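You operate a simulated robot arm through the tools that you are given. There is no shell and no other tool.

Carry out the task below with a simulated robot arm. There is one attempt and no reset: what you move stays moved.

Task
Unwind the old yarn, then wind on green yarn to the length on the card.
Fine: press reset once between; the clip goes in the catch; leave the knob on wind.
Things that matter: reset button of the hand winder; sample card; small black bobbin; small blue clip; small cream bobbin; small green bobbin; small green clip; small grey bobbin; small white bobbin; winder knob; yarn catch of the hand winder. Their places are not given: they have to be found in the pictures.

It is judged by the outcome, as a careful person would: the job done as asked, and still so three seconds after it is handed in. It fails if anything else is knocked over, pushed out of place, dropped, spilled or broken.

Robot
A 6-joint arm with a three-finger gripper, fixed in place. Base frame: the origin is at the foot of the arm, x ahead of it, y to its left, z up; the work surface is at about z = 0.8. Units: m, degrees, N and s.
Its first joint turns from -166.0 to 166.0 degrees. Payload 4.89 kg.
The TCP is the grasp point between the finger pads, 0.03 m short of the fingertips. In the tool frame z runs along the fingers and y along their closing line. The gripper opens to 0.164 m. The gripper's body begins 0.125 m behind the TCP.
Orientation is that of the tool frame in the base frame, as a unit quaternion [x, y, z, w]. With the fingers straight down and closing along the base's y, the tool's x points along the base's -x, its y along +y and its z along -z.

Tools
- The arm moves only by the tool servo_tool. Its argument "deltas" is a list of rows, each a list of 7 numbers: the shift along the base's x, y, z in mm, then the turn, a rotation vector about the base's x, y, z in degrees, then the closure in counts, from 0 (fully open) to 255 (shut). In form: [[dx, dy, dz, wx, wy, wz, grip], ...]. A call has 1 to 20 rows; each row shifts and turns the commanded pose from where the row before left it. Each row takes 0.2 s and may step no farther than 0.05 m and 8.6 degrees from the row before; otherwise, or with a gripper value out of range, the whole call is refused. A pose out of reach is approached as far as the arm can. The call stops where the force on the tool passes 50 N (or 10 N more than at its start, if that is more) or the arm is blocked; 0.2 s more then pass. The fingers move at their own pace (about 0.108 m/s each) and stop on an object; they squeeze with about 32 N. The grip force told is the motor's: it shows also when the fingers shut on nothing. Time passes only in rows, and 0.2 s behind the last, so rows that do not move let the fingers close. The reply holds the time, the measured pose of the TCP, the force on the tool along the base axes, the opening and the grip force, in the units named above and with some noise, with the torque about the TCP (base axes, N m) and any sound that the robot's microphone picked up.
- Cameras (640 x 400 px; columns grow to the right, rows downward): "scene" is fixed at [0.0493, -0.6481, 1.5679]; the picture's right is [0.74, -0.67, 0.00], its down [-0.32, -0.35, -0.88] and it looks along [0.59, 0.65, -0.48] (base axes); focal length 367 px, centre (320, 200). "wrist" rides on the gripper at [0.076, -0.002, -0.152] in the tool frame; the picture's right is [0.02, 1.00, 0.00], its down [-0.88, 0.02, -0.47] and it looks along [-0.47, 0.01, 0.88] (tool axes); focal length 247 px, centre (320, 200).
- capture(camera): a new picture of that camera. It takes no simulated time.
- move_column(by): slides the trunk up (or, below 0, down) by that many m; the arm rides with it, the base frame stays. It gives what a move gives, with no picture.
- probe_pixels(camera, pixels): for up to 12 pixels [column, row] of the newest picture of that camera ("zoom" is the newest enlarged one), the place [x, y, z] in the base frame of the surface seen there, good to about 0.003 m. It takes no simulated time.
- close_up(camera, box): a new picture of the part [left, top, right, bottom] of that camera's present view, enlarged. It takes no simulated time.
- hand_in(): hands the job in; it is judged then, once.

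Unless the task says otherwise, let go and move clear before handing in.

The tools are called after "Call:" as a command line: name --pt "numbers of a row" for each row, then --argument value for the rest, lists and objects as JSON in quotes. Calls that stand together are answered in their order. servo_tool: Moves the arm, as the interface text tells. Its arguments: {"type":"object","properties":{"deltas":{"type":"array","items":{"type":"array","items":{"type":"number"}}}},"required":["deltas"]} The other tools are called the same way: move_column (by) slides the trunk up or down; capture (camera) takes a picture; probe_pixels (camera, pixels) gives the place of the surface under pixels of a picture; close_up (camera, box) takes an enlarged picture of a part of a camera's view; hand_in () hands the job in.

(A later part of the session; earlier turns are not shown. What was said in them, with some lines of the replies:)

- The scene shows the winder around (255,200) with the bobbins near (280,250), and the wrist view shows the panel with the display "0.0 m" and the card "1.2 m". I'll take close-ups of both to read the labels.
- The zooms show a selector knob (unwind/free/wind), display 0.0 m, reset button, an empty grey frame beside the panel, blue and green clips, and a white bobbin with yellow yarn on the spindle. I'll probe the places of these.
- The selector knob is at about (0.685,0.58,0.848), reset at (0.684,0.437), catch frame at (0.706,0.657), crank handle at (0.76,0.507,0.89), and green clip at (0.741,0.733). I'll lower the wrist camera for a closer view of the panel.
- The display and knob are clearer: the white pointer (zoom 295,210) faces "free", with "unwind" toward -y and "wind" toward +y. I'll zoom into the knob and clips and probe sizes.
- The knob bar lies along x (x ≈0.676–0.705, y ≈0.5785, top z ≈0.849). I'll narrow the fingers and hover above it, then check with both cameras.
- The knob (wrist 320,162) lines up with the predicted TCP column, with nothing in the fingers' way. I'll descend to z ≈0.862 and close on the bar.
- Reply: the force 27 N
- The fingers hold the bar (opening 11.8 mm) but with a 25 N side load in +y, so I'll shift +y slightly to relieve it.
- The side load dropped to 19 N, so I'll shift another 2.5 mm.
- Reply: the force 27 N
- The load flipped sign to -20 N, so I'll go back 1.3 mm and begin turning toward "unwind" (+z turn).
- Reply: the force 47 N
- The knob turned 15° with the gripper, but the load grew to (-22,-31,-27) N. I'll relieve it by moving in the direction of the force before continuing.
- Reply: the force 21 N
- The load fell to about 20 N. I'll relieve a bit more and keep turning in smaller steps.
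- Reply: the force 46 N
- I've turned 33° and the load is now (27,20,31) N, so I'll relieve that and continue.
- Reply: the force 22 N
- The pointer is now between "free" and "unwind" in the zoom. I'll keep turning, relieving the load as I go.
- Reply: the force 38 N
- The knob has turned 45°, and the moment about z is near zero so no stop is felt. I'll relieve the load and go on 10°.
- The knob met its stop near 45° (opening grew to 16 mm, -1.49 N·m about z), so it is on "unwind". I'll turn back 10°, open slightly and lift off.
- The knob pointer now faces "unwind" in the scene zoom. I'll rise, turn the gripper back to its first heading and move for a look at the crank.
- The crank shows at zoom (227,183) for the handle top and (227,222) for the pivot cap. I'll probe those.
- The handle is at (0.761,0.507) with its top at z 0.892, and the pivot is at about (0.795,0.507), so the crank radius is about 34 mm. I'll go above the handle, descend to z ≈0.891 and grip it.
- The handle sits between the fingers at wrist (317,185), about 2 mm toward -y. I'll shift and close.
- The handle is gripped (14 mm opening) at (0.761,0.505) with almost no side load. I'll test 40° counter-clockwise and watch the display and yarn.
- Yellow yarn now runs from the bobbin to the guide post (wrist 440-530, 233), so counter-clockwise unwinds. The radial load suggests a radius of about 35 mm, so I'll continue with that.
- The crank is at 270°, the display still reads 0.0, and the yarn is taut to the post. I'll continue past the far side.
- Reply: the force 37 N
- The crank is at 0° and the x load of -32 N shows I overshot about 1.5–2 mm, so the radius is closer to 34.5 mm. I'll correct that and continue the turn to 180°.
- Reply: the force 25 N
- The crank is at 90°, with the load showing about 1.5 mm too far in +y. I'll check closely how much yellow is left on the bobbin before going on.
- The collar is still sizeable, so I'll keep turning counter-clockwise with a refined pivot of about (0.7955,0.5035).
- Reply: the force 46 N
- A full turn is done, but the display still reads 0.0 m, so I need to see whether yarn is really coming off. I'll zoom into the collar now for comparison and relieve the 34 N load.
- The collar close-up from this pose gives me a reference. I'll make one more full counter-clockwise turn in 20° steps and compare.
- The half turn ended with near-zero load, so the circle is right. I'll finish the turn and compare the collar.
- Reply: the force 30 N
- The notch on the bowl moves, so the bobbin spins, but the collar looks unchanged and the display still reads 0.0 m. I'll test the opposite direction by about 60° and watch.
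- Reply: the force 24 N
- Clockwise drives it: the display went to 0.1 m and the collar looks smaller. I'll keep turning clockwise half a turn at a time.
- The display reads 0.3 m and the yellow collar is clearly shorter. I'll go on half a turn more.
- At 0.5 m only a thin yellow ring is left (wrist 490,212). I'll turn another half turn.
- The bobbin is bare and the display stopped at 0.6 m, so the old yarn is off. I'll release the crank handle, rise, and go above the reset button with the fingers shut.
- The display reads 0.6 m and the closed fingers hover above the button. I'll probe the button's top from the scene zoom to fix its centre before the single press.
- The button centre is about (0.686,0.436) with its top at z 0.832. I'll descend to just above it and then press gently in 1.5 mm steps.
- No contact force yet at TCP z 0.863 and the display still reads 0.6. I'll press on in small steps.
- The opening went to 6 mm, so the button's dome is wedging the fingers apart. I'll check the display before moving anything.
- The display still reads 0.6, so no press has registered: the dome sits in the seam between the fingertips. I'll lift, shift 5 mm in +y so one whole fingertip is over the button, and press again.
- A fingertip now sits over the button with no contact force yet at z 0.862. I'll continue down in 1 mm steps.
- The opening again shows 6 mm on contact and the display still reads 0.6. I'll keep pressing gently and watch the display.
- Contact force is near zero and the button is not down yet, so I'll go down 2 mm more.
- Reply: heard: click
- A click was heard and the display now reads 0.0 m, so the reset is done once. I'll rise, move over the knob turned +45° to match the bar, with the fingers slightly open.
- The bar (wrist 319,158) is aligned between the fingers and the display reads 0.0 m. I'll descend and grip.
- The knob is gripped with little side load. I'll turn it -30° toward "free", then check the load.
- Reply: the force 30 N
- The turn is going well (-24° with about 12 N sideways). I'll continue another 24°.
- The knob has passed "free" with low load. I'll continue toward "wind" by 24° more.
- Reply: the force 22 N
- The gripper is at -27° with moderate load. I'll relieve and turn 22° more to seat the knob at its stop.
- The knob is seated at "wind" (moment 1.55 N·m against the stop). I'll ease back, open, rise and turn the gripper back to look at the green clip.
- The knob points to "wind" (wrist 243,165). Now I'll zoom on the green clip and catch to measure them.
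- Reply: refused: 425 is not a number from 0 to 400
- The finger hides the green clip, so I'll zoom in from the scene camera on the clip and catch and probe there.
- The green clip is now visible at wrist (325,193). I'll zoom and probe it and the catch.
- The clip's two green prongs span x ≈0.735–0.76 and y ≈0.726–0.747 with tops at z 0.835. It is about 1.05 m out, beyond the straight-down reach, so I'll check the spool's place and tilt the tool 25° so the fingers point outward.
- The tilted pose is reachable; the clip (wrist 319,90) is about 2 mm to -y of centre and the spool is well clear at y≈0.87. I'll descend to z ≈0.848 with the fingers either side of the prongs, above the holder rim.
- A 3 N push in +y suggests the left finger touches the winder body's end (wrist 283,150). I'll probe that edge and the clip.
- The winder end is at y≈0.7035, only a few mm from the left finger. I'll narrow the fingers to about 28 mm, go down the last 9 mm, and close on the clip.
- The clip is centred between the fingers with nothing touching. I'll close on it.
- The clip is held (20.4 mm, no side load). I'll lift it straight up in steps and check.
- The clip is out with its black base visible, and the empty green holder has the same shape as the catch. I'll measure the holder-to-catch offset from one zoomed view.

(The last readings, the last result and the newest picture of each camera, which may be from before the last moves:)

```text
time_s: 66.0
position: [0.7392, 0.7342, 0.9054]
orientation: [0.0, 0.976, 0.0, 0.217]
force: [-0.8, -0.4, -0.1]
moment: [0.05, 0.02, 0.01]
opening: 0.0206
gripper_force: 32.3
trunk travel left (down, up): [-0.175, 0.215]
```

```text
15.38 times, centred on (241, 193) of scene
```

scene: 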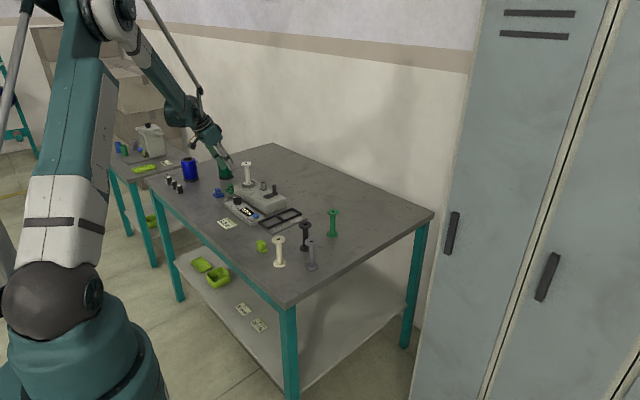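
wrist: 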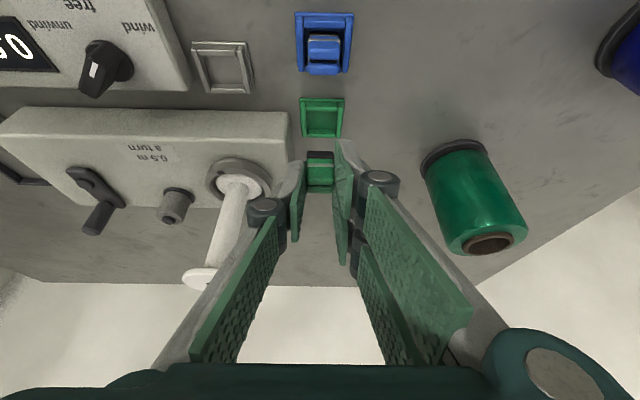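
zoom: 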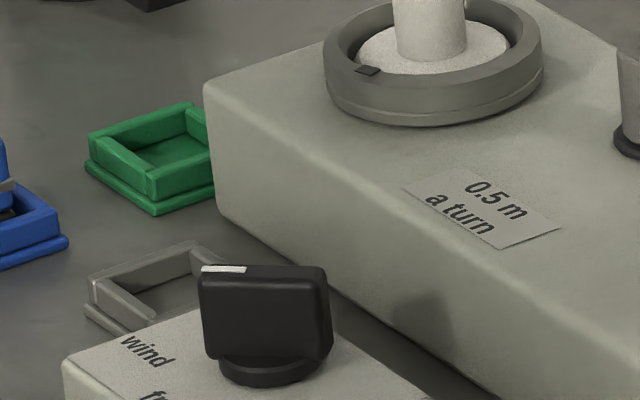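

I'll take the wrist zoom again so I can probe matching points on the rims of the catch and the green holder.

Call:
close_up --camera "wrist" --box '[170, 20, 360, 150]'

Call:
probe_pixels --camera "zoom" --pixels '[[121, 140], [249, 140], [172, 87], [207, 203], [437, 295], [550, 295], [495, 258], [493, 342], [190, 150], [495, 305], [255, 165], [132, 170]]'

```text
3.08 times, centred on (265, 85) of wrist
```

zoom: 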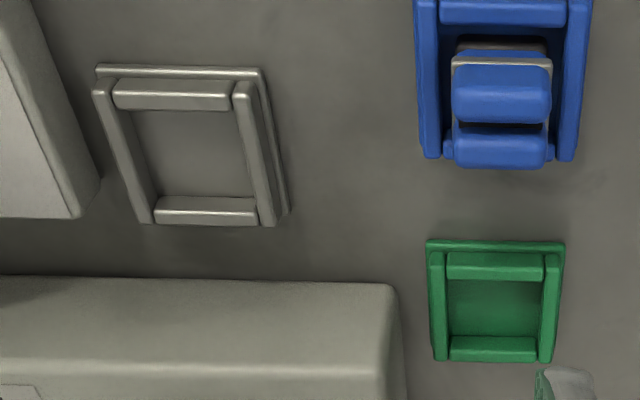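

```text
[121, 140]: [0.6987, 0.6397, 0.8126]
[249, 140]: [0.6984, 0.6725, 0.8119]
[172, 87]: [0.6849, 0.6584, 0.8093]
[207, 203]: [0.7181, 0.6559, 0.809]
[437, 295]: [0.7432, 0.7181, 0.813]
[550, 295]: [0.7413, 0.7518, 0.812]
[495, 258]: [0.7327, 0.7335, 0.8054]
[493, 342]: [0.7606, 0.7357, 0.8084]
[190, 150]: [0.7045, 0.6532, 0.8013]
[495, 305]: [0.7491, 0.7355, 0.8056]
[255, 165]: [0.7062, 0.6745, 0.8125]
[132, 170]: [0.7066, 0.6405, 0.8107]
```

The probes and projection put the catch centre about (-44.7, -78.5) mm from the green holder's centre. I'll raise the clip 15 mm more, carry it over, and check alignment above the catch.

Call:
servo_tool --pt "0 0 15 0 0 0 255" --pt "-9 -16 0 0 0 0 255" --pt "-12 -20 0 0 0 0 255" --pt "-12 -21 0 0 0 0 255" --pt "-11.7 -21.5 0 0 0 0 255" --pt "0 0 -20 0 0 0 255" --pt "0 0 0 0 0 0 255"

Call:
capture --camera "wrist"

Call:
close_up --camera "wrist" --box '[250, 80, 400, 200]'

Call:
close_up --camera "scene" --box '[215, 165, 265, 215]'

```text
time_s: 67.6
position: [0.6953, 0.6557, 0.9005]
orientation: [0.0, 0.976, 0.0, 0.217]
force: [-1.4, -0.4, 0.3]
moment: [0.02, -0.03, 0.02]
opening: 0.0208
gripper_force: 32.5
trunk travel left (down, up): [-0.175, 0.215]
```

```text
taken
```

wrist: 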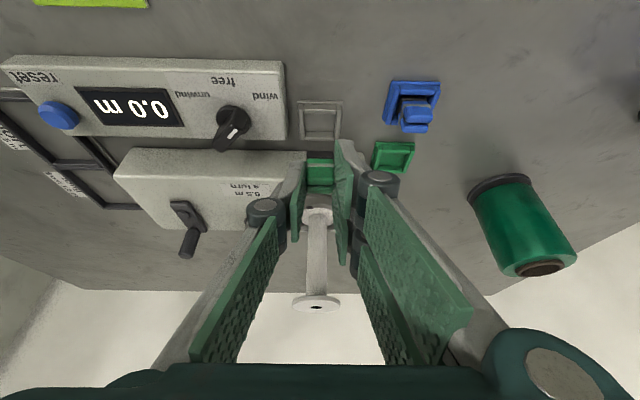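

```text
3.33 times, centred on (325, 140) of wrist
```

zoom: 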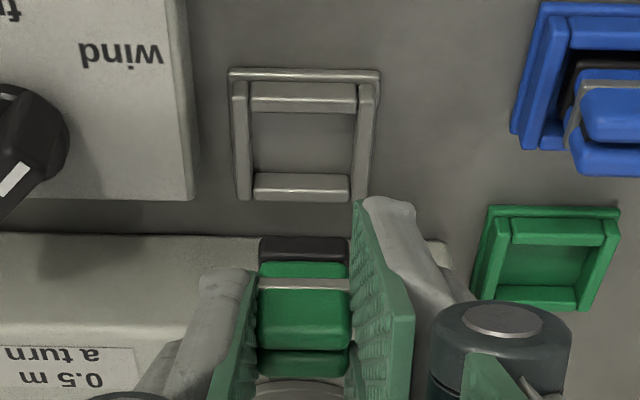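

```text
8.00 times, centred on (240, 190) of scene
```

zoom: 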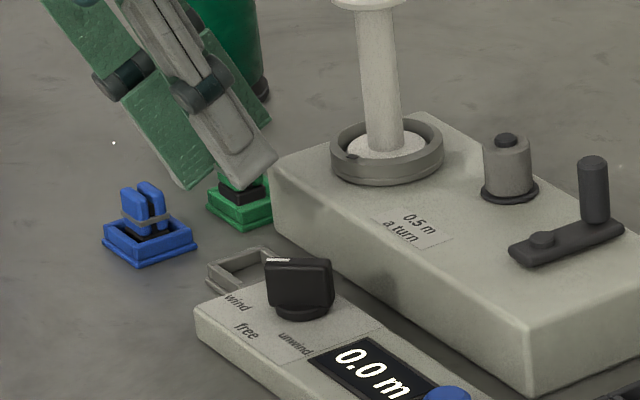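

The catch and green holder sit at the same place relative to the TCP in their matching views (offset ≈9.7 mm in x, <0.5 mm in y), so the clip is aligned. I'll lower it, slowing near the bottom.

Call:
servo_tool --pt "0 0 -15 0 0 0 255" --pt "0 0 -15 0 0 0 255" --pt "0 0 -5 0 0 0 255" --pt "0 0 0 0 0 0 255"

Call:
close_up --camera "wrist" --box '[260, 110, 380, 200]'

Call:
close_up --camera "scene" --box '[215, 165, 265, 215]'

```text
time_s: 68.6
position: [0.6947, 0.6566, 0.8653]
orientation: [0.001, 0.976, 0.0, 0.216]
force: [0.0, 0.5, -0.4]
moment: [0.01, -0.01, -0.03]
opening: 0.0208
gripper_force: 32.5
trunk travel left (down, up): [-0.175, 0.215]
```

```text
4.44 times, centred on (320, 155) of wrist
```

zoom: 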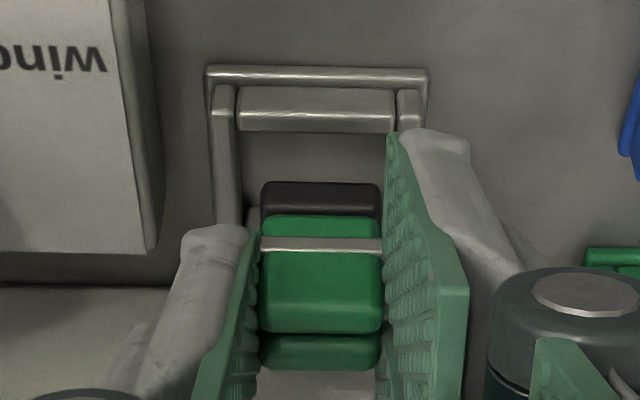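

```text
8.00 times, centred on (240, 190) of scene
```

zoom: 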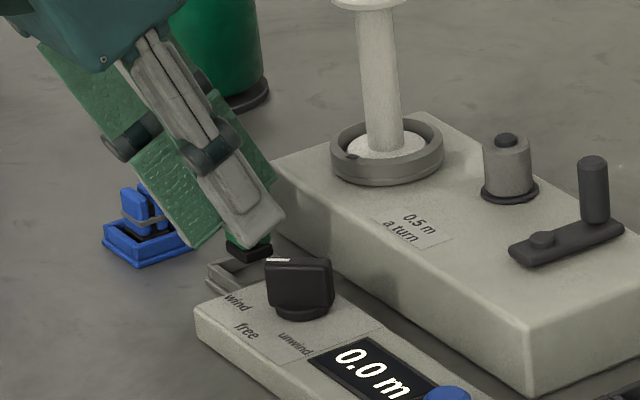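

The clip is centred over the catch (clip col 319, catch centre col 317). I'll lower the last 15 mm slowly.

Call:
servo_tool --pt "0 0 -4 0 0 0 255" --pt "0 0 -4 0 0 0 255" --pt "0 0 -3 0 0 0 255" --pt "0 0 -2 0 0 0 255" --pt "0 0 0 0 0 0 255"

Call:
close_up --camera "wrist" --box '[260, 110, 380, 200]'

Call:
close_up --camera "scene" --box '[215, 165, 265, 215]'

```text
time_s: 69.8
position: [0.6955, 0.6562, 0.8507]
orientation: [0.0, 0.976, 0.0, 0.216]
force: [0.2, 0.3, -0.2]
moment: [0.02, -0.01, 0.0]
opening: 0.0206
gripper_force: 31.8
trunk travel left (down, up): [-0.175, 0.215]
```

```text
4.44 times, centred on (320, 155) of wrist
```

zoom: 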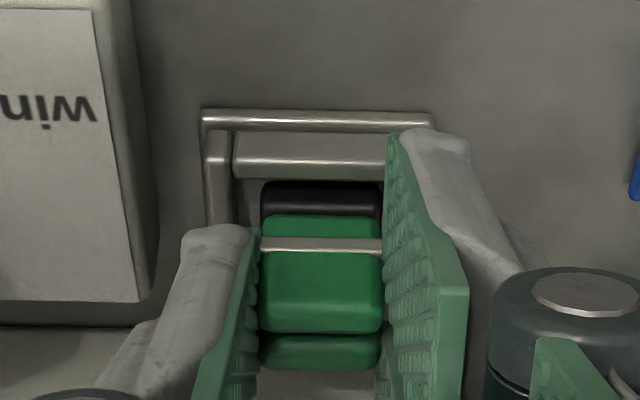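

```text
8.00 times, centred on (240, 190) of scene
```

zoom: 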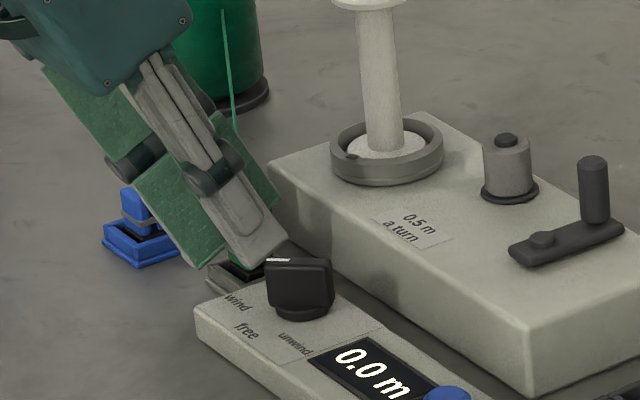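

Green yarn now shows from the spool to the clip (scene zoom 230,60), and there's no load. I'll lower 1 mm more, open slightly, and rise.

Call:
servo_tool --pt "0 0 -1 0 0 0 255" --pt "0 0 0 0 0 0 214" --pt "0 0 0 0 0 0 214" --pt "0 0 0 0 0 0 214" --pt "0 0 10 0 0 0 214" --pt "0 0 20 0 0 0 214" --pt "0 0 30 0 0 0 214" --pt "0 0 30 0 0 0 214" --pt "0 0 0 0 0 0 214"

Call:
capture --camera "wrist"

Call:
close_up --camera "scene" --box '[205, 155, 285, 215]'

```text
time_s: 71.8
position: [0.6947, 0.6571, 0.9408]
orientation: [0.0, 0.976, 0.0, 0.216]
force: [0.1, -0.6, 0.1]
moment: [0.02, -0.02, 0.02]
opening: 0.0266
gripper_force: 0.1
trunk travel left (down, up): [-0.175, 0.215]
```

```text
taken
```

wrist: 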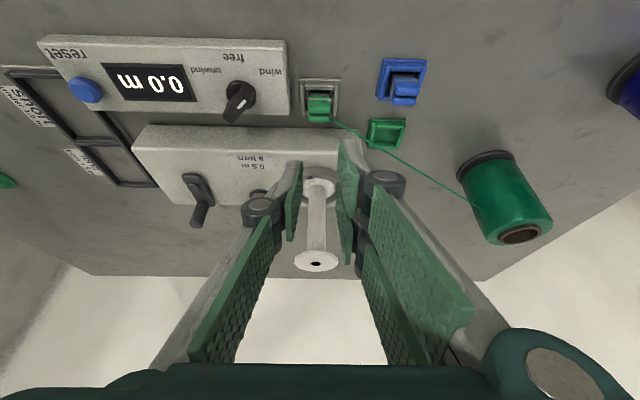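

```text
6.67 times, centred on (245, 185) of scene
```

zoom: 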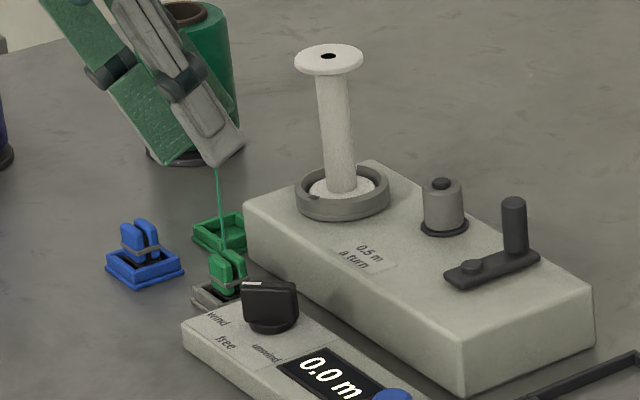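

The clip stands upright in the catch with green yarn running to the spool, the knob on wind and the display at 0.0 m. I'll rise, untilt and move back over to the crank handle.

Call:
servo_tool --pt "0 0 30 0 0 0 200" --pt "0 0 30 0 0 0 200" --pt "0 -38 0 0 6.25 0 200" --pt "0 -38 0 0 6.25 0 200" --pt "0 -38 0 0 6.25 0 200" --pt "0 -38 0 0 6.25 0 200" --pt "40 0 0 0 0 0 200" --pt "40 0 0 0 0 0 200" --pt "20 0 -20 0 0 0 200" --pt "0 0 0 0 0 0 200"

Call:
capture --camera "wrist"

```text
time_s: 74.0
position: [0.7956, 0.5036, 0.9807]
orientation: [0.0, 1.0, 0.0, 0.0]
force: [0.9, -0.5, -0.2]
moment: [-0.07, 0.07, 0.0]
opening: 0.0354
gripper_force: 0.1
trunk travel left (down, up): [-0.175, 0.215]
```

```text
taken
```

wrist: 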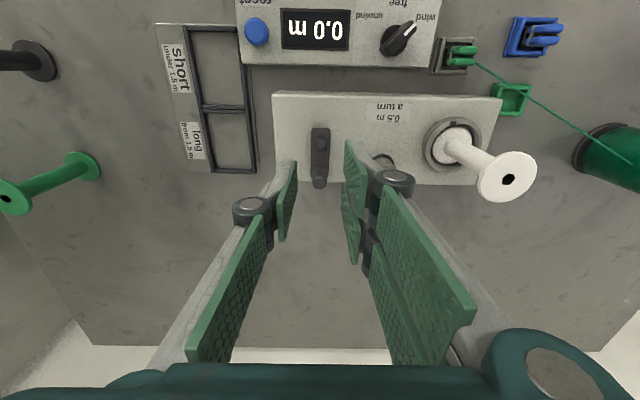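

The handle top shows at wrist (318,183). I'll probe it to place the fingers.

Call:
close_up --camera "wrist" --box '[280, 115, 360, 200]'

Call:
probe_pixels --camera "wrist" --pixels '[[318, 183], [318, 180], [315, 184], [322, 184], [320, 143]]'

```text
4.71 times, centred on (320, 158) of wrist
```

zoom: 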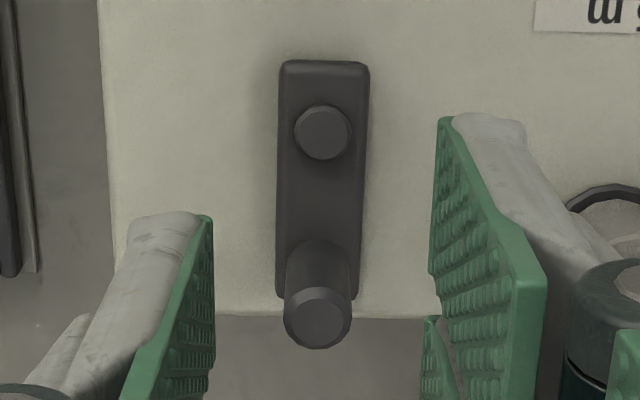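

```text
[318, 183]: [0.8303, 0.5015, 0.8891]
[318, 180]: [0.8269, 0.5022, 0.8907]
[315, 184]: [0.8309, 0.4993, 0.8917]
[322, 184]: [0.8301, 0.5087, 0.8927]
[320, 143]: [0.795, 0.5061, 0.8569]
```

The handle is at about (0.8295,0.5035) as I left it. I'll move over it, descend and grip.

Call:
servo_tool --pt "34 0 -20 0 0 0 200" --pt "0 0 -30 0 0 0 200" --pt "0 0 -25 0 0 0 200" --pt "0 0 -14 0 0 0 200" --pt "0 0 0 0 0 0 200" --pt "0 0 0 0 0 0 255" --pt "0 0 0 0 0 0 255" --pt "0 0 0 0 0 0 255"

Call:
capture --camera "wrist"

Call:
close_up --camera "scene" --box '[200, 150, 310, 235]'

```text
time_s: 75.8
position: [0.8282, 0.5038, 0.8918]
orientation: [0.001, 1.0, 0.0, 0.0]
force: [-1.3, -0.2, 0.1]
moment: [-0.01, 0.05, -0.01]
opening: 0.0136
gripper_force: 45.0
trunk travel left (down, up): [-0.175, 0.215]
```

```text
taken
```

wrist: 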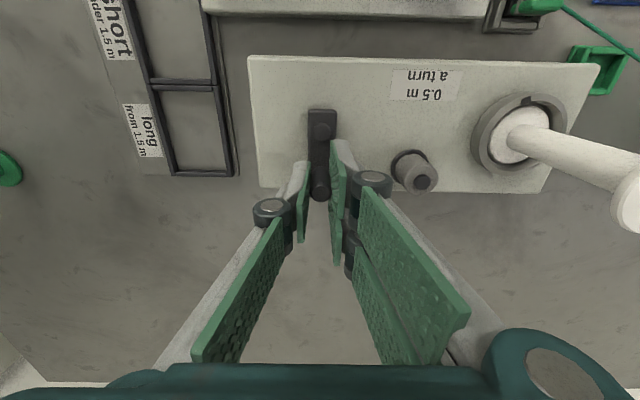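

```text
4.71 times, centred on (255, 192) of scene
```

zoom: 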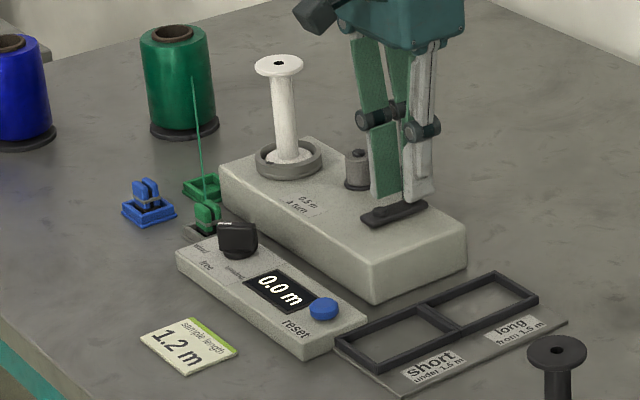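

The handle is gripped with no side load and the display reads 0.0 m. I'll turn clockwise 60° and check.

Call:
servo_tool --pt "-2.05 -11.63 0 0 0 0 255" --pt "-5.9 -10.23 0 0 0 0 255" --pt "-9.05 -7.59 0 0 0 0 255" --pt "0 0 0 0 0 0 255"

Call:
close_up --camera "scene" --box '[200, 150, 310, 235]'

```text
time_s: 76.8
position: [0.8116, 0.4753, 0.8917]
orientation: [0.0, 1.0, 0.0, 0.0]
force: [-0.9, 1.0, -3.0]
moment: [0.03, -0.03, -0.01]
opening: 0.0136
gripper_force: 44.7
trunk travel left (down, up): [-0.175, 0.215]
```

```text
4.71 times, centred on (255, 192) of scene
```

zoom: 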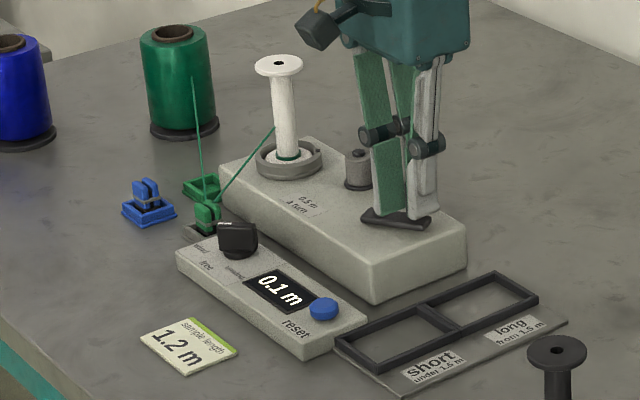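

Green yarn is winding on (ring on the bobbin) and the display reads 0.1 m. I'll continue clockwise to complete the half turn.

Call:
servo_tool --pt "-11.1 -4.04 0 0 0 0 255" --pt "-11.81 0 0 0 0 0 255" --pt "-11.1 4.04 0 0 0 0 255" --pt "-9.05 7.59 0 0 0 0 255" --pt "-5.9 10.23 0 0 0 0 255" --pt "-2.05 11.63 0 0 0 0 255" --pt "0 0 0 0 0 0 255"

Call:
close_up --camera "scene" --box '[200, 150, 310, 235]'

```text
time_s: 78.4
position: [0.7609, 0.506, 0.8917]
orientation: [0.0, 1.0, 0.0, -0.001]
force: [-4.3, -0.1, -2.1]
moment: [0.09, 0.18, 0.03]
opening: 0.0137
gripper_force: 44.8
trunk travel left (down, up): [-0.175, 0.215]
```

```text
4.71 times, centred on (255, 192) of scene
```

zoom: 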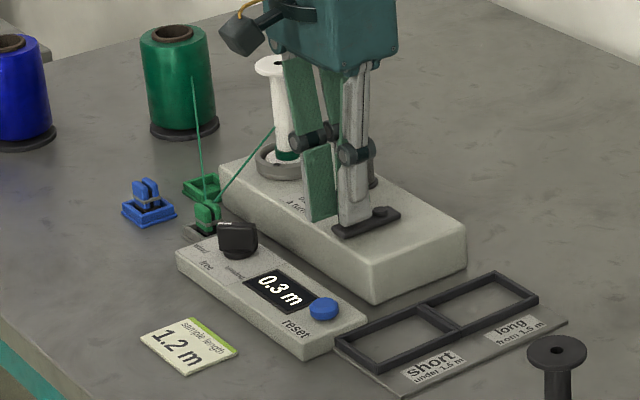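

The display reads 0.3 m (0.25 by angle) with low load. Next half turn.

Call:
servo_tool --pt "2.05 11.63 0 0 0 0 255" --pt "5.9 10.23 0 0 0 0 255" --pt "9.05 7.59 0 0 0 0 255" --pt "11.1 4.04 0 0 0 0 255" --pt "11.81 0 0 0 0 0 255" --pt "11.1 -4.04 0 0 0 0 255" --pt "9.05 -7.59 0 0 0 0 255" --pt "5.9 -10.23 0 0 0 0 255" --pt "2.05 -11.63 0 0 0 0 255" --pt "0 0 0 0 0 0 255"

Call:
close_up --camera "scene" --box '[200, 150, 310, 235]'

```text
time_s: 80.6
position: [0.8286, 0.5037, 0.8913]
orientation: [0.0, 1.0, -0.001, 0.001]
force: [-9.0, -0.4, -1.1]
moment: [0.03, 0.55, -0.01]
opening: 0.0138
gripper_force: 44.9
trunk travel left (down, up): [-0.175, 0.215]
```

```text
4.71 times, centred on (255, 192) of scene
```

zoom: 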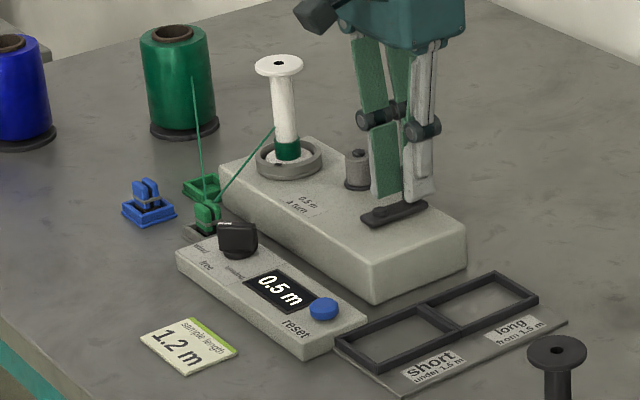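

One full turn gives 0.5 m exactly. I'll do the second full turn.

Call:
servo_tool --pt "-2.05 -11.63 0 0 0 0 255" --pt "-5.9 -10.23 0 0 0 0 255" --pt "-9.05 -7.59 0 0 0 0 255" --pt "-11.1 -4.04 0 0 0 0 255" --pt "-11.81 0 0 0 0 0 255" --pt "-11.1 4.04 0 0 0 0 255" --pt "-9.05 7.59 0 0 0 0 255" --pt "-5.9 10.23 0 0 0 0 255" --pt "-2.05 11.63 0 0 0 0 255" --pt "2.05 11.63 0 0 0 0 255" --pt "5.9 10.23 0 0 0 0 255" --pt "9.05 7.59 0 0 0 0 255" --pt "11.1 4.04 0 0 0 0 255" --pt "11.81 0 0 0 0 0 255" --pt "11.1 -4.04 0 0 0 0 255" --pt "9.05 -7.59 0 0 0 0 255" --pt "5.9 -10.23 0 0 0 0 255" --pt "2.05 -11.63 0 0 0 0 255" --pt "0 0 0 0 0 0 255"

Call:
close_up --camera "scene" --box '[200, 150, 310, 235]'

```text
time_s: 84.6
position: [0.8288, 0.5053, 0.892]
orientation: [0.0, 1.0, 0.0, -0.001]
force: [-8.4, -0.4, -18.3]
moment: [0.01, 0.3, 0.0]
opening: 0.0136
gripper_force: 45.4
trunk travel left (down, up): [-0.175, 0.215]
```

```text
4.71 times, centred on (255, 192) of scene
```

zoom: 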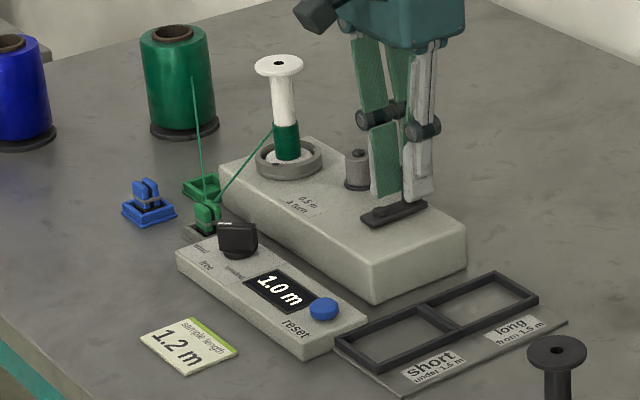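

The display reads 1.0 m after two turns, so 144° remains. I'll turn 120° and check.

Call:
servo_tool --pt "-2.05 -11.63 0 0 0 0 255" --pt "-5.9 -10.23 0 0 0 0 255" --pt "-9.05 -7.59 0 0 0 0 255" --pt "-11.1 -4.04 0 0 0 0 255" --pt "-11.81 0 0 0 0 0 255" --pt "-11.1 4.04 0 0 0 0 255" --pt "0 0 0 0 0 0 255"

Call:
close_up --camera "scene" --box '[200, 150, 310, 235]'

```text
time_s: 86.2
position: [0.7779, 0.4753, 0.8916]
orientation: [0.0, 1.0, 0.0, 0.0]
force: [-4.3, -5.6, -4.5]
moment: [-0.17, 0.33, 0.0]
opening: 0.0136
gripper_force: 45.3
trunk travel left (down, up): [-0.175, 0.215]
```

```text
4.71 times, centred on (255, 192) of scene
```

zoom: 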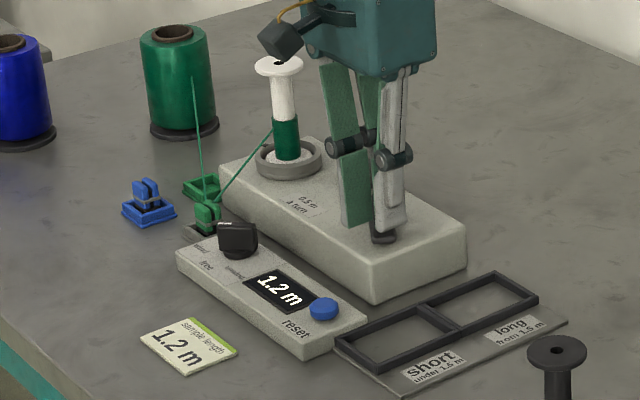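

It reads 1.2 m at about 1.167 m by angle. I'll add the remaining 24° so that it's exactly 1.20 m.

Call:
servo_tool --pt "-4.8 3.5 0 0 0 0 255" --pt "-4.25 4.09 0 0 0 0 255" --pt "-1.46 1.87 0 0 0 0 255" --pt "0 0 0 0 0 0 255"

Call:
capture --camera "wrist"

Call:
close_up --camera "scene" --box '[200, 150, 310, 235]'

```text
time_s: 87.2
position: [0.7674, 0.4847, 0.8912]
orientation: [-0.001, 1.0, 0.0, 0.0]
force: [-5.5, -1.8, -6.3]
moment: [-0.03, 0.21, -0.01]
opening: 0.0138
gripper_force: 45.2
trunk travel left (down, up): [-0.175, 0.215]
```

```text
taken
```

wrist: 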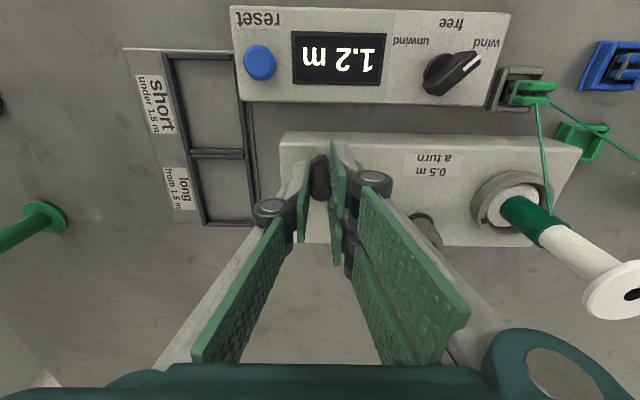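

```text
4.71 times, centred on (255, 192) of scene
```

zoom: 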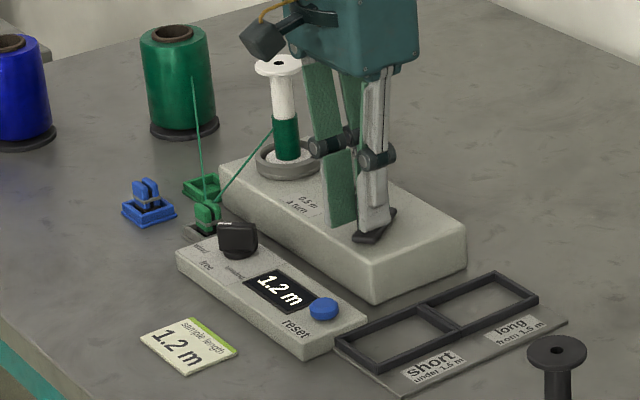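

The handle is at about 214–216°, the display reads 1.2 m and the knob points to wind. I'll release the handle and rise clear, away from the bobbin and yarn.

Call:
servo_tool --pt "0 0 0 0 0 0 200" --pt "0 0 0 0 0 0 200" --pt "0 0 0 0 0 0 200" --pt "0 0 30 0 0 0 200" --pt "0 0 40 0 0 0 200" --pt "0 0 40 0 0 0 200" --pt "-40 -20 20 0 0 0 200" --pt "-40 -20 20 0 0 0 200" --pt "-40 0 20 0 0 0 200" --pt "0 0 0 0 0 0 200"

Call:
capture --camera "wrist"

Call:
capture --camera "scene"

Call:
close_up --camera "scene" --box '[200, 150, 310, 235]'

```text
time_s: 89.4
position: [0.6455, 0.4456, 1.0638]
orientation: [-0.001, 1.0, 0.0, 0.0]
force: [-1.2, -0.1, 0.3]
moment: [0.1, -0.11, 0.0]
opening: 0.0352
gripper_force: 0.0
trunk travel left (down, up): [-0.175, 0.215]
```

```text
taken
```

wrist: 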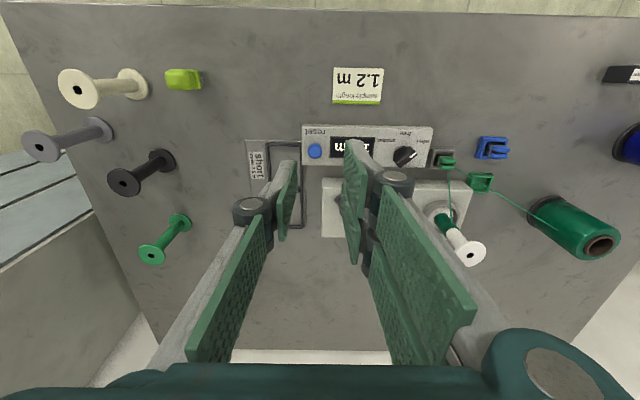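

```text
taken
```

scene: 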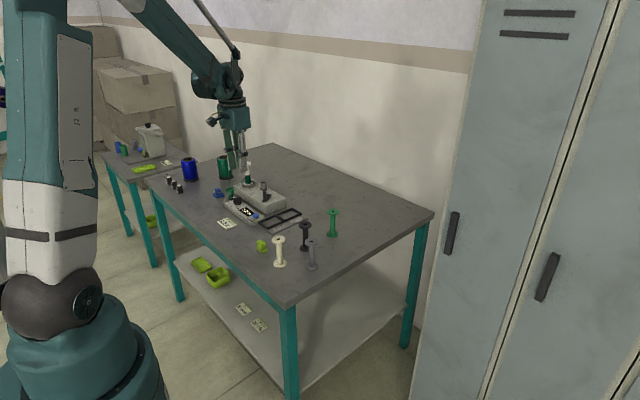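

```text
4.71 times, centred on (255, 192) of scene
```

zoom: 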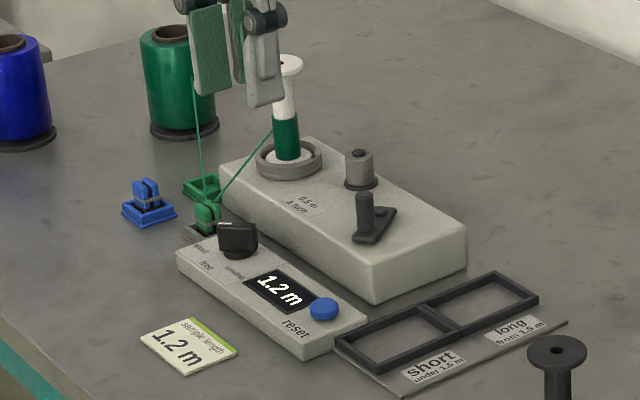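

The display reads 1.2 m to match the card. The bobbin is wound green, the clip is in the catch, the knob is on wind, nothing else has moved and the arm is clear. I'll hand it in.

Call:
hand_in

```text
The job is handed in.
```

The old yellow yarn is off and the white bobbin is wound with green yarn. The display reads 1.2 m, the same as the card.

- **Unwinding:** I set the knob to unwind and cranked until the bobbin was bare, at 0.6 m on the display. My first two turns went the wrong way, but they took off no yarn and the display stayed at 0.0 m.
- **Reset:** The button clicked once and the display went to 0.0 m. I had touched the button just before without it registering, so I repositioned and pressed again.
- **Winding:** The green clip is in the catch. I turned the crank 2.4 times at 0.5 m a turn.
- **Final state:** The knob is on wind and the arm is clear. Nothing else looked moved or knocked over in the last pictures.
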